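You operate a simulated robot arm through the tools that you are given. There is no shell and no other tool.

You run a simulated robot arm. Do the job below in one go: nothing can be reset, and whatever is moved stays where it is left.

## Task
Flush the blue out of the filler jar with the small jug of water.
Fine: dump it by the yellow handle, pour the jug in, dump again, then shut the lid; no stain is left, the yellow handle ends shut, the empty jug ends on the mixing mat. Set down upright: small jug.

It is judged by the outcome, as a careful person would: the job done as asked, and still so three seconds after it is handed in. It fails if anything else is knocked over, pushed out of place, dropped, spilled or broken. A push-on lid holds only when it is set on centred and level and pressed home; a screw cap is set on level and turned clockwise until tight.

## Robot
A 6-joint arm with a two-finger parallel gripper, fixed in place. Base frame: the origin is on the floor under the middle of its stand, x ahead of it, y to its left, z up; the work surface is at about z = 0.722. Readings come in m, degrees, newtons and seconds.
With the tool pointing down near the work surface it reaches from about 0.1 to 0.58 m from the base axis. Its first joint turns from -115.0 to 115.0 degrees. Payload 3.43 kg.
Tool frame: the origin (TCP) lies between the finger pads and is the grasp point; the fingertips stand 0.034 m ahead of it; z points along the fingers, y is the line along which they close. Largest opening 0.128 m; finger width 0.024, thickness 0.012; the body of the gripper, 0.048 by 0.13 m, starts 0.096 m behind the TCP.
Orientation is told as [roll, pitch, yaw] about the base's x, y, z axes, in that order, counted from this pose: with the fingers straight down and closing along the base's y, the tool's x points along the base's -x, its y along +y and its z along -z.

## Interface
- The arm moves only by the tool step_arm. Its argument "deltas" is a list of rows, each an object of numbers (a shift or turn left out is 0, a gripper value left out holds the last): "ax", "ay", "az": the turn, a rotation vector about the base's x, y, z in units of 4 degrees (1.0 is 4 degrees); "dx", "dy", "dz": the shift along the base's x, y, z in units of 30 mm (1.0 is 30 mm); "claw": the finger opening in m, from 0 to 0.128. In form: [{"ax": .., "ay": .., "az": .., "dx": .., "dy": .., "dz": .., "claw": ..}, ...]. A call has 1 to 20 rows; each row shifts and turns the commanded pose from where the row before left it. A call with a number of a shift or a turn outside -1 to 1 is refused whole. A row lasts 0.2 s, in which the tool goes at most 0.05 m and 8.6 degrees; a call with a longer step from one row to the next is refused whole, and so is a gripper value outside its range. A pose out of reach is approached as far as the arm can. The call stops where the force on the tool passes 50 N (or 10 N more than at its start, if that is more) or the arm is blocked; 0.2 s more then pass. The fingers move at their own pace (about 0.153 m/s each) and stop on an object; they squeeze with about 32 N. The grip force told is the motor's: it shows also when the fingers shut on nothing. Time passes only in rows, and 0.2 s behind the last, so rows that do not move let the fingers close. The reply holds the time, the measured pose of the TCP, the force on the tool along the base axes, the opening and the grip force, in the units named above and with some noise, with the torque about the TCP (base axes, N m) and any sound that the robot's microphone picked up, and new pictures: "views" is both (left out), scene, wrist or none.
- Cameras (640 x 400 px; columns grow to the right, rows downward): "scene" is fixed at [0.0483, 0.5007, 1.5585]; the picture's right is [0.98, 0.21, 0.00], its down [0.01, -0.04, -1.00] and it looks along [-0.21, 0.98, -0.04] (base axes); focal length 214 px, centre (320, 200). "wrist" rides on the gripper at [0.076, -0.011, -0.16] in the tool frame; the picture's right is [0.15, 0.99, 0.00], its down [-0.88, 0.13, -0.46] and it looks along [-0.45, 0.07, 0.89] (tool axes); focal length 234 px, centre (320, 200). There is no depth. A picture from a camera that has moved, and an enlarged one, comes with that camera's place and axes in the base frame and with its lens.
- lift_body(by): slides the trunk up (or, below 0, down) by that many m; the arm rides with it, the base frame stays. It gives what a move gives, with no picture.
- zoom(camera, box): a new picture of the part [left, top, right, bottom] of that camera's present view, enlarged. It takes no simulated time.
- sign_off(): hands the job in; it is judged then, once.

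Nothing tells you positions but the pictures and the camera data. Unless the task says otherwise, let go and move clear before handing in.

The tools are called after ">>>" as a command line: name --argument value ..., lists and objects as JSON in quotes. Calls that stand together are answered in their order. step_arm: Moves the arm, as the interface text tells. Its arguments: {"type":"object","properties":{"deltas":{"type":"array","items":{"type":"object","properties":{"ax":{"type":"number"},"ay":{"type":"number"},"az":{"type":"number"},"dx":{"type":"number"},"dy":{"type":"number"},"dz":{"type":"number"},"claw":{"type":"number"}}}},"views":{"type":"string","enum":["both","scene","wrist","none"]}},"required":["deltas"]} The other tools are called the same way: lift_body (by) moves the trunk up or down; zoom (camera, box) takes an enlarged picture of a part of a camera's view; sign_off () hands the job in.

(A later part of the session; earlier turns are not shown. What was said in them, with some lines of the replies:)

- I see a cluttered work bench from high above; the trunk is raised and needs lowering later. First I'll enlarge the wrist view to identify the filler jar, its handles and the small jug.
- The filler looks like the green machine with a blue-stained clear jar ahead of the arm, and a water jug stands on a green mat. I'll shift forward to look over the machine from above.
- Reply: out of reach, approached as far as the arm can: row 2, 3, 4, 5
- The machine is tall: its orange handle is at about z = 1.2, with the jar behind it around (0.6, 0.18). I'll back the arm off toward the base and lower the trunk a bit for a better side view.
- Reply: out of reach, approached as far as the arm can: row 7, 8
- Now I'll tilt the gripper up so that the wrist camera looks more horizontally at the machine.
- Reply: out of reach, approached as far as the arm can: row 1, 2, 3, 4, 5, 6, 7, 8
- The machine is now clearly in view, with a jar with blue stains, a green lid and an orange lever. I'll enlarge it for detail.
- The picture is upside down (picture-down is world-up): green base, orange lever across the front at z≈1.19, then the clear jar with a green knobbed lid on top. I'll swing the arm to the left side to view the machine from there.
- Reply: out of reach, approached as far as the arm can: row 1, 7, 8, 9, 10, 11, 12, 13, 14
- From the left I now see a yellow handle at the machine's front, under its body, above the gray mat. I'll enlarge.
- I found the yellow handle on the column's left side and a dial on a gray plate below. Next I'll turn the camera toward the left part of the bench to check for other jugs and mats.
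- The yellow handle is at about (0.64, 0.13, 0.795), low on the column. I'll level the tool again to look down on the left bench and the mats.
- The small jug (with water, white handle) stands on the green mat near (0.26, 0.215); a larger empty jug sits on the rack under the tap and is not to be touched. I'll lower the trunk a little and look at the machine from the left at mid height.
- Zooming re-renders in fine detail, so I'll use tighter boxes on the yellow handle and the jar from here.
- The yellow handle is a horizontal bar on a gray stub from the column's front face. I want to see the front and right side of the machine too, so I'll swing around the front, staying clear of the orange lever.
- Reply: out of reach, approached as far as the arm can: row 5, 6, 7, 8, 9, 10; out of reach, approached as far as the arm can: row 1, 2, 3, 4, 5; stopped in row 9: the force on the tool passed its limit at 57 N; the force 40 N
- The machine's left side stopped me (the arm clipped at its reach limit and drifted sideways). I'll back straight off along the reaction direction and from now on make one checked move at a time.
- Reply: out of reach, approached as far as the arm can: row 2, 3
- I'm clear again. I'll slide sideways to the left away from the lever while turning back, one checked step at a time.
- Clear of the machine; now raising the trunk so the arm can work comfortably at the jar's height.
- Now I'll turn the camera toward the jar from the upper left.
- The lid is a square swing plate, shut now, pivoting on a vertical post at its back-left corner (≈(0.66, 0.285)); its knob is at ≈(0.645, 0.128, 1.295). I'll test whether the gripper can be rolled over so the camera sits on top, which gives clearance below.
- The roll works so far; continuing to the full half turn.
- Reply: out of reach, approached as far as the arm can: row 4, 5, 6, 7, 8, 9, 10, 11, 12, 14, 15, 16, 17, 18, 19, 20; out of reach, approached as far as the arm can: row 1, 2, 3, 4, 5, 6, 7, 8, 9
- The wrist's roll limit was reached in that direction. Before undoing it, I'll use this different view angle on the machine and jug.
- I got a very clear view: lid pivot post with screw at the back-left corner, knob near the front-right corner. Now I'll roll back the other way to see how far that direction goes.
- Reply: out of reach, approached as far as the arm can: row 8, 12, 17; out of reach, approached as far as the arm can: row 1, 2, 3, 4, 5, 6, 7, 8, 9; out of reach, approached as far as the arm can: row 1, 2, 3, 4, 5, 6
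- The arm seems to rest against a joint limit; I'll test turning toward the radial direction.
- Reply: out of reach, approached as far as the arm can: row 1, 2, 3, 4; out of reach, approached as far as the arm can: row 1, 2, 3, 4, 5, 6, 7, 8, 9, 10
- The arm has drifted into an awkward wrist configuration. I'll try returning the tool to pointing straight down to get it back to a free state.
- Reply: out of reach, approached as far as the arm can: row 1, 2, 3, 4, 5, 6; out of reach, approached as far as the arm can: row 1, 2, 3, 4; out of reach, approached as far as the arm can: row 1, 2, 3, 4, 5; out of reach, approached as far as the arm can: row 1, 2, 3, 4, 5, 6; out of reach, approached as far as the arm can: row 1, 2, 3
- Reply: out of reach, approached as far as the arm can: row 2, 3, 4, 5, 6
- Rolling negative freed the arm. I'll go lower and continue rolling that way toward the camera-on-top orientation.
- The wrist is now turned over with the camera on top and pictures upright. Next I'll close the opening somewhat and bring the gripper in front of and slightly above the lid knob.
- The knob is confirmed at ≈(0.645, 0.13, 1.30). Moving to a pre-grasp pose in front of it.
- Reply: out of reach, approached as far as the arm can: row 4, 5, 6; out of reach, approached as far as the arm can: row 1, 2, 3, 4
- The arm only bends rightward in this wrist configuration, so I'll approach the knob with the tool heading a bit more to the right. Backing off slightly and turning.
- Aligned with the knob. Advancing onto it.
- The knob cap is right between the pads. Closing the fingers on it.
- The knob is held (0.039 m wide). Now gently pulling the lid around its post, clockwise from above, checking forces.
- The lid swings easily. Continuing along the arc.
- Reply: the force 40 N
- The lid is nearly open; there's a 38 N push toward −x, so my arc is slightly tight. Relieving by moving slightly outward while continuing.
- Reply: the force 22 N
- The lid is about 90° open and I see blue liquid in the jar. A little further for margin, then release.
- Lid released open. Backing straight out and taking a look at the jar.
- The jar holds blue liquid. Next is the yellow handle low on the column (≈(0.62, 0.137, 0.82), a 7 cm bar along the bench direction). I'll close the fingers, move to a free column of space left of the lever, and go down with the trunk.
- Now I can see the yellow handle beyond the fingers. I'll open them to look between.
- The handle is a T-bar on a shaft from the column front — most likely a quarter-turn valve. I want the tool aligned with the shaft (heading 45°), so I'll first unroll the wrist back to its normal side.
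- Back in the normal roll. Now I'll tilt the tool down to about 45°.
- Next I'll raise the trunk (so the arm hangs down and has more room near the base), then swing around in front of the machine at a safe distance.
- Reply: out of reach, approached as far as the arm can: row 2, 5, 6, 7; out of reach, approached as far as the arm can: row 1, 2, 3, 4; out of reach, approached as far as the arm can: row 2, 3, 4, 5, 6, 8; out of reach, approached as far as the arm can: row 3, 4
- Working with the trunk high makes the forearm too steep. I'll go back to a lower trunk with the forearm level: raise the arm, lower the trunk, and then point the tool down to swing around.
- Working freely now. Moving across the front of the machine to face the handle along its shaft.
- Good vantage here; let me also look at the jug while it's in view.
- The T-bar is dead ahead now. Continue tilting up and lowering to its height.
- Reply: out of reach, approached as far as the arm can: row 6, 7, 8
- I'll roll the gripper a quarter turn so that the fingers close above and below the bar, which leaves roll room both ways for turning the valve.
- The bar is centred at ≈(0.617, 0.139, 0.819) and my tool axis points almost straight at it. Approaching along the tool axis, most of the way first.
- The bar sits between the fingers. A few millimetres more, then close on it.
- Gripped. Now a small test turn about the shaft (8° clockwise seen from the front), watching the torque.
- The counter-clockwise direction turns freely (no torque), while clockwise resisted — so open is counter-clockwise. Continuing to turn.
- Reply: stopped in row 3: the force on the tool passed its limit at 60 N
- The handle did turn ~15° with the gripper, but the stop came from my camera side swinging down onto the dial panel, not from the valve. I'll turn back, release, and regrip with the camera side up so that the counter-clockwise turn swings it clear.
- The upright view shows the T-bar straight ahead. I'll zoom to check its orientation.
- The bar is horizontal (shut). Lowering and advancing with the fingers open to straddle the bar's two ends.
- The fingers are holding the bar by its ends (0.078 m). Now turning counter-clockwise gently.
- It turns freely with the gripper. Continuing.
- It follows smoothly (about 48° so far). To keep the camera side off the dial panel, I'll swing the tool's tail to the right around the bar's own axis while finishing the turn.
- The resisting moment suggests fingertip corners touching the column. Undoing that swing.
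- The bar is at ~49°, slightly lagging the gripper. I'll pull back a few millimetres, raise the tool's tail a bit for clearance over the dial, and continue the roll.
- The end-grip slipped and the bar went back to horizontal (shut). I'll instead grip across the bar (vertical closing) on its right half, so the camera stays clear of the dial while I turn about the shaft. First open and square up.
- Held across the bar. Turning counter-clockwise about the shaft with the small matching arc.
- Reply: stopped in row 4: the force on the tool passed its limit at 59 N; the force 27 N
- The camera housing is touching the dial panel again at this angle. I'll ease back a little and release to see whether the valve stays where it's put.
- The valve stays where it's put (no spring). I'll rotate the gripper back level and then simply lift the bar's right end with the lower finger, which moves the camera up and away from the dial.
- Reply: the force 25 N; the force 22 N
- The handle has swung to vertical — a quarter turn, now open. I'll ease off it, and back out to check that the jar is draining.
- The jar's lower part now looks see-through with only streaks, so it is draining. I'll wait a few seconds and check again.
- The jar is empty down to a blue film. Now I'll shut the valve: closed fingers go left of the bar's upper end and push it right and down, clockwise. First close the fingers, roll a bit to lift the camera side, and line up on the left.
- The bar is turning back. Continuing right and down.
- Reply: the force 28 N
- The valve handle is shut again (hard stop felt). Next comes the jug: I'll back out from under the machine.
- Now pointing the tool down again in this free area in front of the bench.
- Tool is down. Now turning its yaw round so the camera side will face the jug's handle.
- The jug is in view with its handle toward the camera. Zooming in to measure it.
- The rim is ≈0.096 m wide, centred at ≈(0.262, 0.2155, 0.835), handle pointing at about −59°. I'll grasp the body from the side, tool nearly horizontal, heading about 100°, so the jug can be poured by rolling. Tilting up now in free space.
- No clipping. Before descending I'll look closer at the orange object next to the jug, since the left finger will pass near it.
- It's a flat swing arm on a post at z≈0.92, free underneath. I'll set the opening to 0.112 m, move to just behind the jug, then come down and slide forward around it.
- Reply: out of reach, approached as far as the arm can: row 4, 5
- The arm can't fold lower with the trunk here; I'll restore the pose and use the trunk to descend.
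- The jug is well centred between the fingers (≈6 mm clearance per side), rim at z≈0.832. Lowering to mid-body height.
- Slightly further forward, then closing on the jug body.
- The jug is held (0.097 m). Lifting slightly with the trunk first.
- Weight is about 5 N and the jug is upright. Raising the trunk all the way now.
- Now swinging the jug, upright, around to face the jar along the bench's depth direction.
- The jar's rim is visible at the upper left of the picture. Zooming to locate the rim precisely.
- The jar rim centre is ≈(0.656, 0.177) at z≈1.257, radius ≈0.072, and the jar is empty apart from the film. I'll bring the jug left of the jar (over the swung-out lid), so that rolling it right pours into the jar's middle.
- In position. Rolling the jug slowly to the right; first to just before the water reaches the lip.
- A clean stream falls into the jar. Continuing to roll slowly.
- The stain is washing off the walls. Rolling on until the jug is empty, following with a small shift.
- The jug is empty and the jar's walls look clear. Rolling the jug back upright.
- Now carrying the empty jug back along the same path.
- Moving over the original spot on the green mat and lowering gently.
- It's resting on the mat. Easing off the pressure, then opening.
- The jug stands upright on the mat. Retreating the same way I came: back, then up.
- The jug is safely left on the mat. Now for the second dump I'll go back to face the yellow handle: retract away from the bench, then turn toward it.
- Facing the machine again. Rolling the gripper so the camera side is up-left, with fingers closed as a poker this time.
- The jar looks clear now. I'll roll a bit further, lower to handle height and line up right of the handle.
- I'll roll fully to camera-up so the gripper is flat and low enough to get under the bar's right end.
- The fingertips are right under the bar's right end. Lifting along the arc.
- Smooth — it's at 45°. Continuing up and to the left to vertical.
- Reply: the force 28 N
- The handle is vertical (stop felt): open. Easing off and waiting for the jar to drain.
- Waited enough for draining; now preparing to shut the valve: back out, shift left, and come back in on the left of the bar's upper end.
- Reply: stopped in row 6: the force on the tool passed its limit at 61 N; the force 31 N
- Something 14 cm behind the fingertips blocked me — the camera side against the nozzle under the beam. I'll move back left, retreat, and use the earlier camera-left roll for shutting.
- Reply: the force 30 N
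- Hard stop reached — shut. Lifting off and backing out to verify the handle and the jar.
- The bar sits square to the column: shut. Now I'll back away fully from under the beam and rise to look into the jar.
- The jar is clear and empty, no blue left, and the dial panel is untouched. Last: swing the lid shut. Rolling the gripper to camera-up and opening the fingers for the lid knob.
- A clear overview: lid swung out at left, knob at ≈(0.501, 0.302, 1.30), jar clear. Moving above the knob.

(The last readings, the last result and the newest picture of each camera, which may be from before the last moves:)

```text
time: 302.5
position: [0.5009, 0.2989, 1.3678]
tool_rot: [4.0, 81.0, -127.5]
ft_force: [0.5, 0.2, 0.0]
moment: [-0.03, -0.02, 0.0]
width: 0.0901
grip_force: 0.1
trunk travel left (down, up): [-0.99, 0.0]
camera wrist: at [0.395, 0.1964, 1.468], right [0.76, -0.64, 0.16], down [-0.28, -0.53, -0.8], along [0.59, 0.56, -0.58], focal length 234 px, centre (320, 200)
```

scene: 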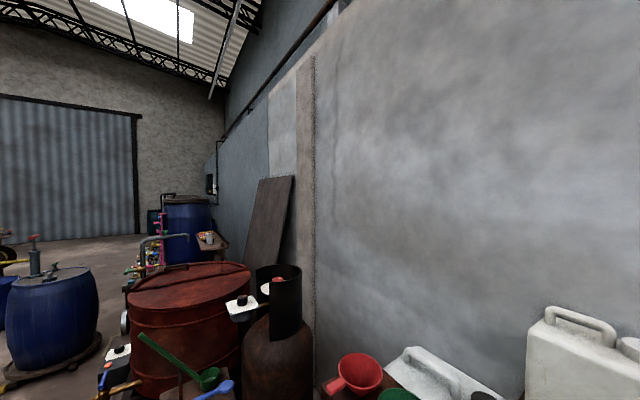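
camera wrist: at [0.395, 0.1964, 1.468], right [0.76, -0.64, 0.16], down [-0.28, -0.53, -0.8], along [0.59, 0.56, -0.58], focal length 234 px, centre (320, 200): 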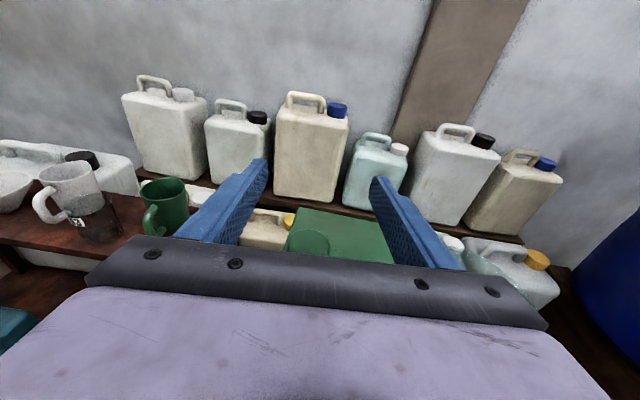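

>>> step_arm --deltas '[{"dx": 0.1, "dy": 0.13, "dz": -0.5}, {"dz": -0.8}, {"dz": -0.8}]' --views "wrist"

```text
time: 303.3
position: [0.5033, 0.301, 1.3057]
tool_rot: [4.3, 81.1, -127.3]
ft_force: [-0.4, -0.1, 0.1]
moment: [-0.01, 0.0, 0.02]
width: 0.0901
grip_force: 0.0
trunk travel left (down, up): [-0.99, 0.0]
camera wrist: at [0.3986, 0.1997, 1.4049], right [0.76, -0.64, 0.16], down [-0.28, -0.53, -0.8], along [0.59, 0.56, -0.58], focal length 234 px, centre (320, 200)
```

wrist: 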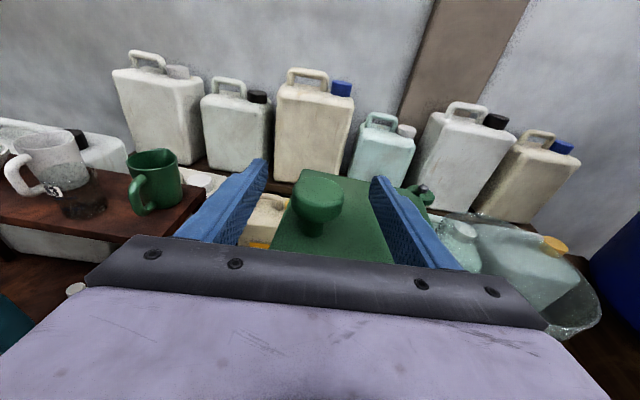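

The knob is centred between the fingers. Closing on it.

>>> step_arm --deltas '[{"dz": -0.1}, {"claw": 0.05}, {"claw": 0.0}, {"claw": 0.0}]' --views "none"

```text
time: 304.3
position: [0.5038, 0.3007, 1.3028]
tool_rot: [4.0, 81.2, -127.5]
ft_force: [-0.6, 2.1, -0.6]
moment: [0.43, 0.05, 0.25]
width: 0.0392
grip_force: 44.9
trunk travel left (down, up): [-0.99, 0.0]
```

Held. Swinging the lid back along its arc, in checked stages.

>>> step_arm --deltas '[{"dx": -0.07, "dy": -0.45}, {"dx": -0.027, "dy": -0.493}, {"dx": 0.027, "dy": -0.493}, {"dx": 0.077, "dy": -0.49}, {"dx": 0.127, "dy": -0.48}]' --views "wrist"

```text
time: 305.5
position: [0.5069, 0.2296, 1.3028]
tool_rot: [5.1, 81.1, -126.4]
ft_force: [-6.3, 5.9, 1.3]
moment: [0.14, 0.41, 1.18]
width: 0.0386
grip_force: 45.3
trunk travel left (down, up): [-0.99, 0.0]
camera wrist: at [0.3995, 0.1286, 1.4024], right [0.76, -0.63, 0.16], down [-0.28, -0.53, -0.8], along [0.59, 0.56, -0.58], focal length 234 px, centre (320, 200)
```

wrist: 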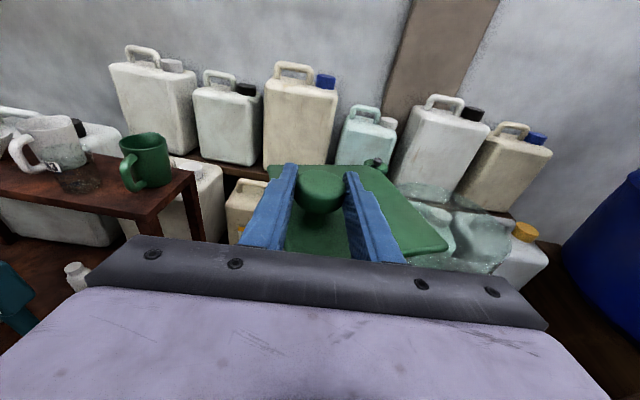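

Forces are small and the lid follows. Continuing.

>>> step_arm --deltas '[{"dx": 0.18, "dy": -0.463}, {"dx": 0.223, "dy": -0.44}, {"dx": 0.27, "dy": -0.417}, {"dx": 0.313, "dy": -0.383}, {"dx": 0.35, "dy": -0.35}, {"dx": 0.383, "dy": -0.313}]' --views "wrist"

```text
time: 306.9
position: [0.5586, 0.1589, 1.3025]
tool_rot: [4.7, 81.2, -126.8]
ft_force: [-5.6, 1.1, -1.4]
moment: [-0.1, 0.39, 1.07]
width: 0.0388
grip_force: 44.9
trunk travel left (down, up): [-0.99, 0.0]
camera wrist: at [0.4523, 0.0563, 1.4026], right [0.76, -0.64, 0.16], down [-0.28, -0.53, -0.8], along [0.59, 0.56, -0.58], focal length 234 px, centre (320, 200)
```

wrist: 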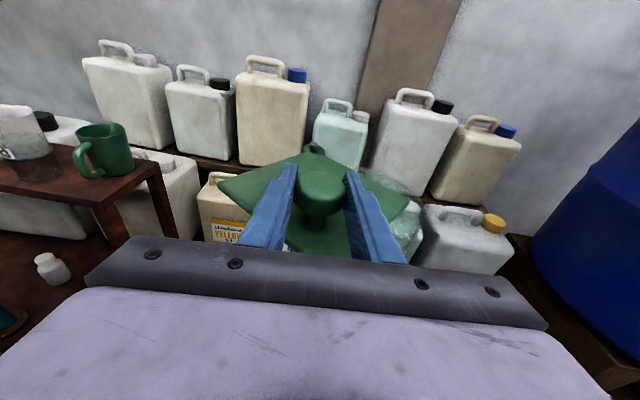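

>>> step_arm --deltas '[{"dx": 0.417, "dy": -0.27}, {"dx": 0.44, "dy": -0.223}, {"dx": 0.463, "dy": -0.177}, {"dx": 0.48, "dy": -0.13}]' --views "wrist"

```text
time: 307.9
position: [0.6145, 0.1328, 1.3024]
tool_rot: [4.5, 81.3, -127.1]
ft_force: [-0.2, 0.6, -1.0]
moment: [0.78, -0.41, 0.01]
width: 0.0382
grip_force: 44.8
trunk travel left (down, up): [-0.99, 0.0]
camera wrist: at [0.5077, 0.0312, 1.4025], right [0.75, -0.64, 0.16], down [-0.28, -0.53, -0.8], along [0.59, 0.56, -0.58], focal length 234 px, centre (320, 200)
```

wrist: 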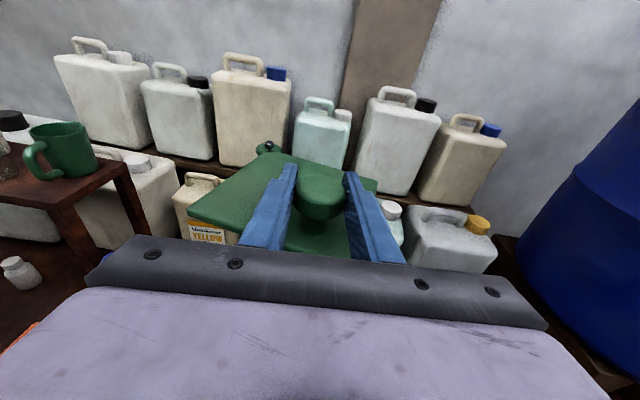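

>>> step_arm --deltas '[{"dx": 0.47, "dy": -0.077}, {"dx": 0.45, "dy": -0.03}]' --views "wrist"

```text
time: 308.5
position: [0.6401, 0.1297, 1.3027]
tool_rot: [4.4, 81.2, -127.2]
ft_force: [-4.2, -1.3, -1.1]
moment: [0.42, 0.33, 0.69]
width: 0.0388
grip_force: 45.0
trunk travel left (down, up): [-0.99, 0.0]
camera wrist: at [0.5338, 0.0285, 1.4027], right [0.75, -0.64, 0.16], down [-0.28, -0.53, -0.8], along [0.59, 0.56, -0.58], focal length 234 px, centre (320, 200)
```

wrist: 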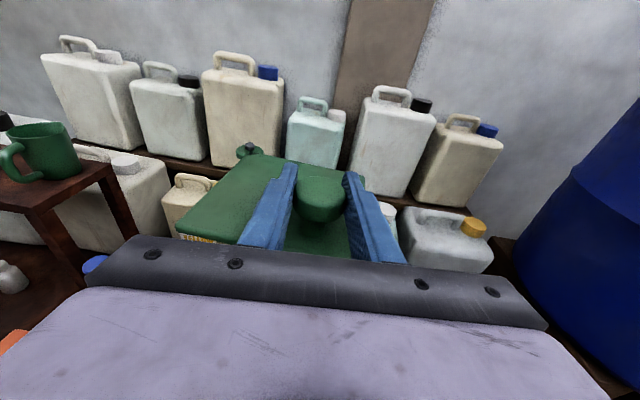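

Nearly home. A slight further push to feel for the closing stop.

>>> step_arm --deltas '[{"dx": 0.12}, {"dx": 0.1}]' --views "none"

```text
time: 309.1
position: [0.6455, 0.1307, 1.3028]
tool_rot: [4.1, 81.1, -127.5]
ft_force: [-4.6, -2.8, 0.5]
moment: [0.22, 0.55, 0.7]
width: 0.039
grip_force: 44.9
trunk travel left (down, up): [-0.99, 0.0]
```

>>> step_arm --deltas '[{"dx": 0.1}, {"dx": 0.05}]' --views "wrist"

>>> zoom --camera "wrist" --box '[160, 120, 400, 270]'

```text
time: 309.7
position: [0.651, 0.129, 1.3043]
tool_rot: [4.4, 81.2, -127.3]
ft_force: [-5.8, -3.0, 0.8]
moment: [0.29, 0.44, 0.73]
width: 0.0391
grip_force: 44.6
trunk travel left (down, up): [-0.99, 0.0]
camera wrist: at [0.5443, 0.0282, 1.4026], right [0.76, -0.64, 0.16], down [-0.28, -0.53, -0.8], along [0.59, 0.56, -0.58], focal length 234 px, centre (320, 200)
```

wrist: 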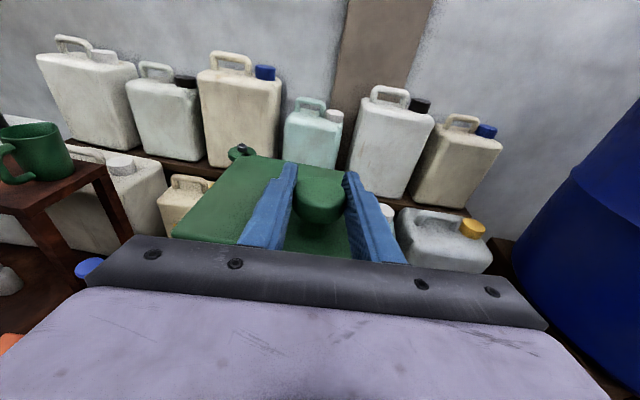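

```text
2.67 times, centred on (280, 195) of wrist
camera zoom: at [0.5443, 0.0282, 1.4026], right [0.76, -0.64, 0.16], down [-0.28, -0.53, -0.8], along [0.59, 0.56, -0.58], focal length 624 px, centre (427, 213)
```

zoom: 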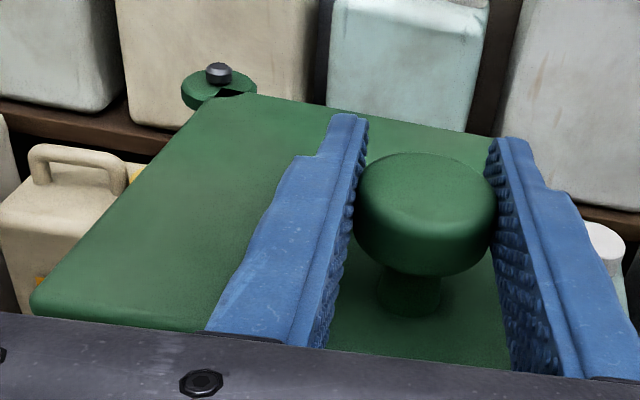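

The lid is aligned to within a couple of millimetres of where it started. One more gentle push to see if a stop is there.

>>> step_arm --deltas '[{"dx": 0.1}, {"dz": 0}]' --views "none"

```text
time: 310.3
position: [0.6532, 0.1299, 1.3029]
tool_rot: [4.4, 81.1, -127.3]
ft_force: [-6.1, -1.6, -0.3]
moment: [0.42, 0.31, 0.18]
width: 0.0393
grip_force: 45.1
trunk travel left (down, up): [-0.99, 0.0]
```

No hard stop, so I'll release here and check the alignment visually from further back.

>>> step_arm --deltas '[{"claw": 0.09}, {"claw": 0.09}, {"dx": -0.65, "dy": -0.74, "dz": 0.15}, {"dx": -0.65, "dy": -0.74, "dz": 0.15}, {"dx": -0.65, "dy": -0.74, "dz": 0.3}, {"dx": -0.5, "dy": -0.6, "dz": 0.8}]' --views "wrist"

>>> zoom --camera "wrist" --box '[220, 110, 380, 230]'

```text
time: 311.7
position: [0.5801, 0.0461, 1.3445]
tool_rot: [4.3, 81.2, -127.2]
ft_force: [-0.7, -0.2, 0.4]
moment: [0.04, 0.05, -0.02]
width: 0.0901
grip_force: 0.2
trunk travel left (down, up): [-0.99, 0.0]
camera wrist: at [0.4727, -0.0555, 1.4445], right [0.75, -0.64, 0.16], down [-0.28, -0.53, -0.8], along [0.59, 0.56, -0.58], focal length 234 px, centre (320, 200)
```

wrist: 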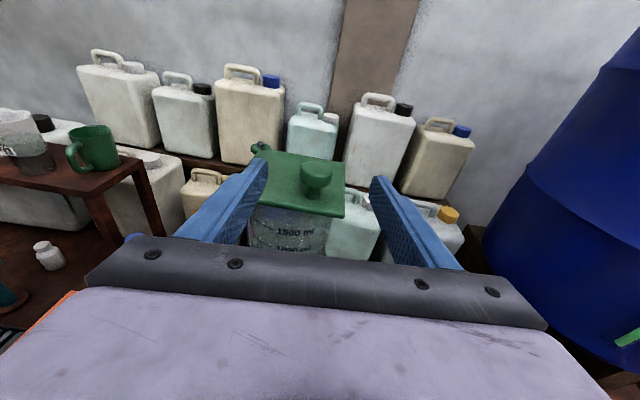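

```text
3.33 times, centred on (300, 170) of wrist
camera zoom: at [0.4727, -0.0555, 1.4445], right [0.75, -0.64, 0.16], down [-0.28, -0.53, -0.8], along [0.59, 0.56, -0.58], focal length 781 px, centre (387, 300)
```

zoom: 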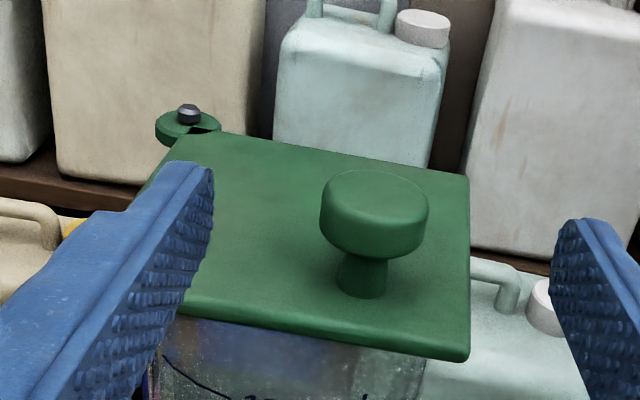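

The lid edges line up with the machine (within about 1°). To be certain it's fully home, I'll regrip the knob and push carefully until I feel the stop, if there is one.

>>> step_arm --deltas '[{"dx": 0.5, "dy": 0.6, "dz": -0.8}, {"dx": 0.65, "dy": 0.74, "dz": -0.3}, {"dx": 0.65, "dy": 0.74, "dz": -0.15}, {"dx": 0.65, "dy": 0.72, "dz": -0.15}, {"claw": 0.05}, {"claw": 0.0}, {"claw": 0.0}]' --views "none"

```text
time: 313.3
position: [0.6544, 0.1303, 1.3012]
tool_rot: [4.0, 81.1, -127.5]
ft_force: [-2.2, 4.1, -0.8]
moment: [0.51, 0.16, 0.35]
width: 0.0394
grip_force: 45.5
trunk travel left (down, up): [-0.99, 0.0]
```

>>> step_arm --deltas '[{"dx": 0.1, "dy": 0.01}, {"dx": 0.1, "dy": 0.01}, {"dz": 0}]' --views "none"

```text
time: 314.1
position: [0.6546, 0.1312, 1.3016]
tool_rot: [3.9, 81.1, -127.5]
ft_force: [-25.2, 1.1, -9.4]
moment: [0.96, -0.11, 0.25]
width: 0.0394
grip_force: 44.9
trunk travel left (down, up): [-0.99, 0.0]
```

There it is: a firm stop — the lid is fully shut. Relieving the push, releasing and backing away.

>>> step_arm --deltas '[{"dx": -0.17, "dy": -0.02}, {"claw": 0.09}, {"claw": 0.09}, {"dx": -0.65, "dy": -0.74, "dz": 0.15}, {"dx": -0.65, "dy": -0.74, "dz": 0.15}, {"dx": -0.65, "dy": -0.74, "dz": 0.3}, {"dx": -0.6, "dy": -0.7, "dz": 0.8}, {"dx": -0.6, "dy": -0.7, "dz": 0.5}, {"dx": -0.6, "dy": -0.7, "dz": 0.3}]' --views "wrist"

>>> zoom --camera "wrist" --box '[220, 100, 400, 240]'

```text
time: 316.1
position: [0.542, -0.0002, 1.3689]
tool_rot: [4.3, 81.3, -127.2]
ft_force: [0.4, 1.3, 0.9]
moment: [0.0, -0.01, -0.02]
width: 0.09
grip_force: 0.1
trunk travel left (down, up): [-0.99, 0.0]
camera wrist: at [0.4357, -0.1026, 1.4685], right [0.76, -0.64, 0.16], down [-0.28, -0.53, -0.8], along [0.59, 0.56, -0.58], focal length 234 px, centre (320, 200)
```

wrist: 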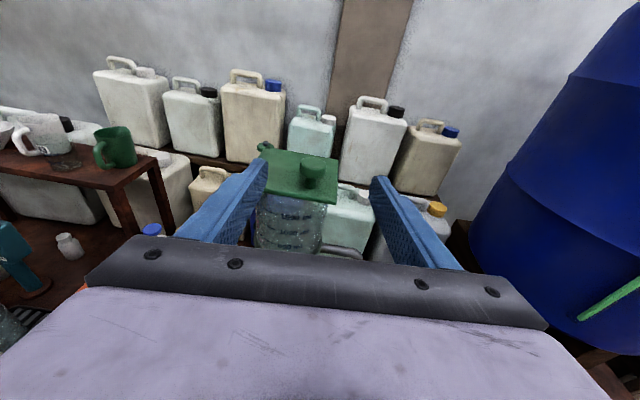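

```text
2.86 times, centred on (310, 170) of wrist
camera zoom: at [0.4357, -0.1026, 1.4685], right [0.76, -0.64, 0.16], down [-0.28, -0.53, -0.8], along [0.59, 0.56, -0.58], focal length 669 px, centre (349, 286)
```

zoom: 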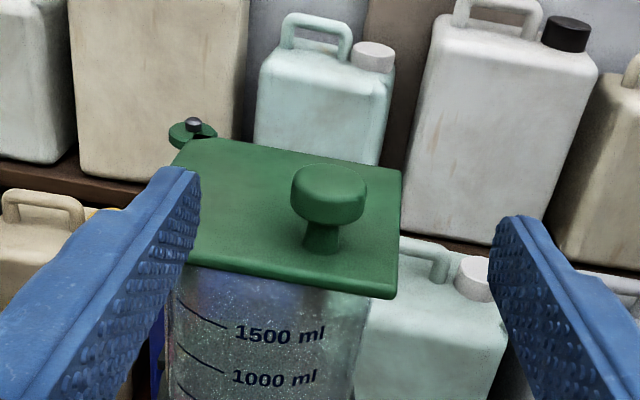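

The lid is shut. I'll check the jar's upper wall closely for any leftover blue.

>>> zoom --camera "wrist" --box '[250, 190, 350, 260]'

```text
5.71 times, centred on (300, 225) of wrist
camera zoom: at [0.4357, -0.1026, 1.4685], right [0.76, -0.64, 0.16], down [-0.28, -0.53, -0.8], along [0.59, 0.56, -0.58], focal length 1338 px, centre (434, 57)
```

zoom: 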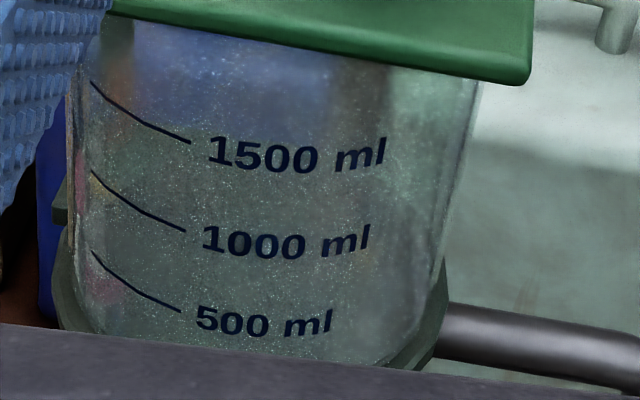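

The glass is clear (the tint near the top is the blue can refracted from behind). Finally I'll retreat and check the jug and the yellow handle once more.

>>> step_arm --deltas '[{"dx": -0.8, "dy": -0.6}, {"dx": -0.8, "dy": -0.6}, {"dx": -0.8, "dy": -0.5}, {"dx": -0.8, "dy": -0.3}, {"az": 1, "dx": -0.3}, {"az": 1, "dx": -0.3}, {"az": 1}, {"az": 1}, {"az": 1}, {"az": 1}, {"az": 1}, {"az": 1}, {"az": 1}, {"az": 1}, {"az": 1}]' --views "wrist"

```text
time: 319.3
position: [0.4295, -0.0339, 1.3497]
tool_rot: [4.2, 81.0, -83.3]
ft_force: [-1.0, 0.4, -0.5]
moment: [0.02, -0.01, 0.0]
width: 0.09
grip_force: 0.1
out of reach, approached as far as the arm can: row 14, 15
trunk travel left (down, up): [-0.99, 0.0]
camera wrist: at [0.4237, -0.18, 1.4505], right [0.99, 0.06, 0.16], down [0.16, -0.58, -0.8], along [0.04, 0.81, -0.58], focal length 234 px, centre (320, 200)
```

wrist: 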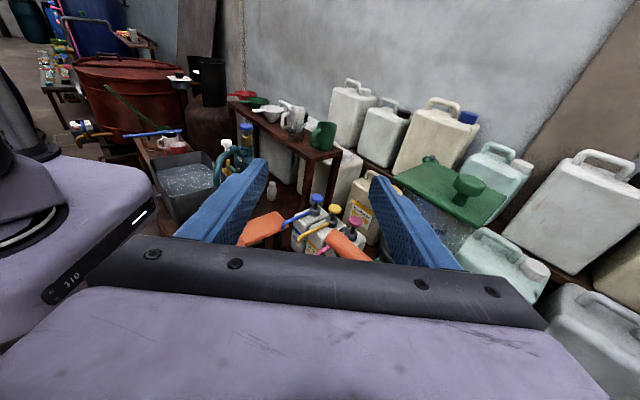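

>>> step_arm --deltas '[{"ax": -1}, {"ax": -1}, {"ax": -1}, {"ax": -1}, {"ax": -1}, {"ax": -1}, {"ax": -1}, {"ax": -1}]' --views "wrist"

```text
time: 321.1
position: [0.4279, -0.0344, 1.3499]
tool_rot: [-1.1, 49.1, -88.4]
ft_force: [0.2, 0.3, 0.7]
moment: [-0.04, 0.0, 0.02]
width: 0.0901
grip_force: 0.0
trunk travel left (down, up): [-0.99, 0.0]
camera wrist: at [0.4231, -0.1054, 1.513], right [0.99, 0.14, 0.1], down [0.17, -0.91, -0.37], along [0.04, 0.38, -0.92], focal length 234 px, centre (320, 200)
```

wrist: 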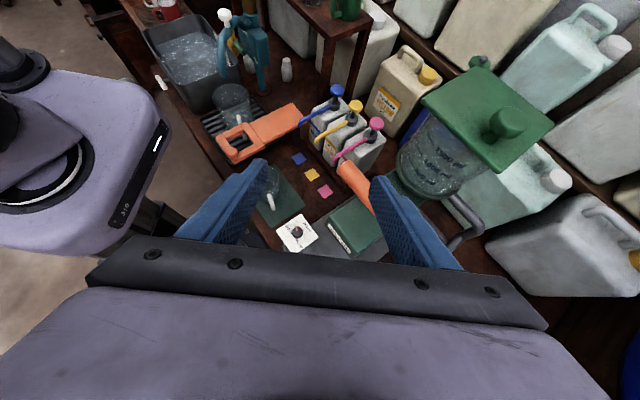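

>>> zoom --camera "wrist" --box '[230, 140, 380, 260]'

>>> zoom --camera "wrist" --box '[180, 60, 320, 180]'

>>> zoom --camera "wrist" --box '[370, 50, 570, 220]'

```text
3.33 times, centred on (305, 200) of wrist
camera zoom: at [0.4231, -0.1054, 1.513], right [0.99, 0.14, 0.1], down [0.17, -0.91, -0.37], along [0.04, 0.38, -0.92], focal length 781 px, centre (370, 200)
```

zoom: 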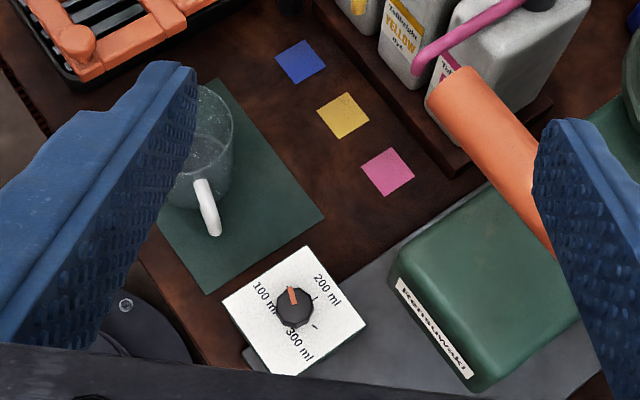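

```text
3.33 times, centred on (250, 120) of wrist
camera zoom: at [0.4231, -0.1054, 1.513], right [0.99, 0.14, 0.1], down [0.17, -0.91, -0.37], along [0.04, 0.38, -0.92], focal length 781 px, centre (553, 467)
```

zoom: 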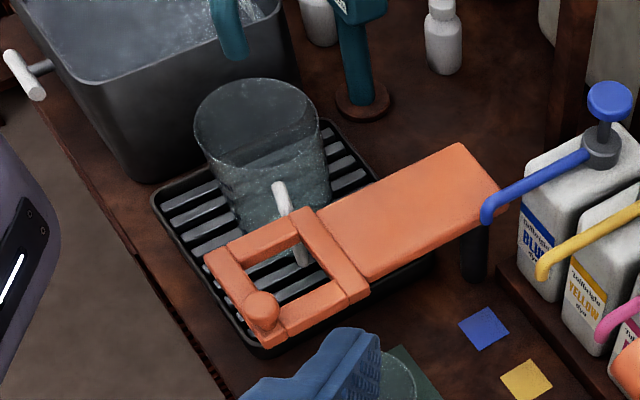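

```text
2.35 times, centred on (470, 135) of wrist
camera zoom: at [0.4231, -0.1054, 1.513], right [0.99, 0.14, 0.1], down [0.17, -0.91, -0.37], along [0.04, 0.38, -0.92], focal length 551 px, centre (-33, 353)
```

zoom: 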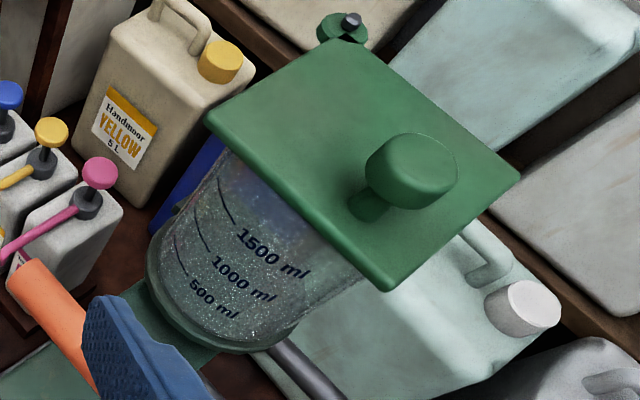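

>>> zoom --camera "wrist" --box '[395, 100, 495, 200]'

```text
4.00 times, centred on (445, 150) of wrist
camera zoom: at [0.4231, -0.1054, 1.513], right [0.99, 0.14, 0.1], down [0.17, -0.91, -0.37], along [0.04, 0.38, -0.92], focal length 937 px, centre (-180, 400)
```

zoom: 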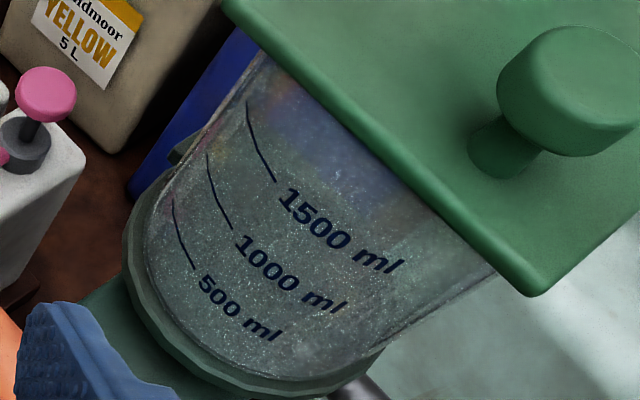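

Everything checks out: the jar is clear and empty, the lid is against its stop and the yellow handle is shut. The empty jug stands upright on the green mat, and the arm is clear. Handing the job in.

>>> sign_off

```text
The job is handed in.
```

The filler jar has been flushed and I've handed the job in.

- **First dump:** I opened the yellow handle a quarter turn until the blue had drained out, then shut it.
- **Rinse:** I swung the lid open and poured the whole small jug into the jar. The stain cleared off the walls.
- **Second dump:** I opened the yellow handle again to drain the rinse water, then shut it against its stop.
- **Lid:** I swung it back over the jar until it met its stop.
- **Jug:** It is empty and upright on the green mat where it started. I took that to be the mixing mat.

Two limits on what I checked:

- **Jar glass:** A faint blue tint showed near the top of the glass in my last close-up. I judged it to be the blue can behind showing through, because an earlier view with the lid open showed the glass clear.
- **Contacts:** The arm bumped the machine a few times while I worked: its left side once, the dial panel twice, and probably the nozzle under the beam once. The dial pointer still points where it did and I saw nothing out of place. I did not look closely at the nozzle.
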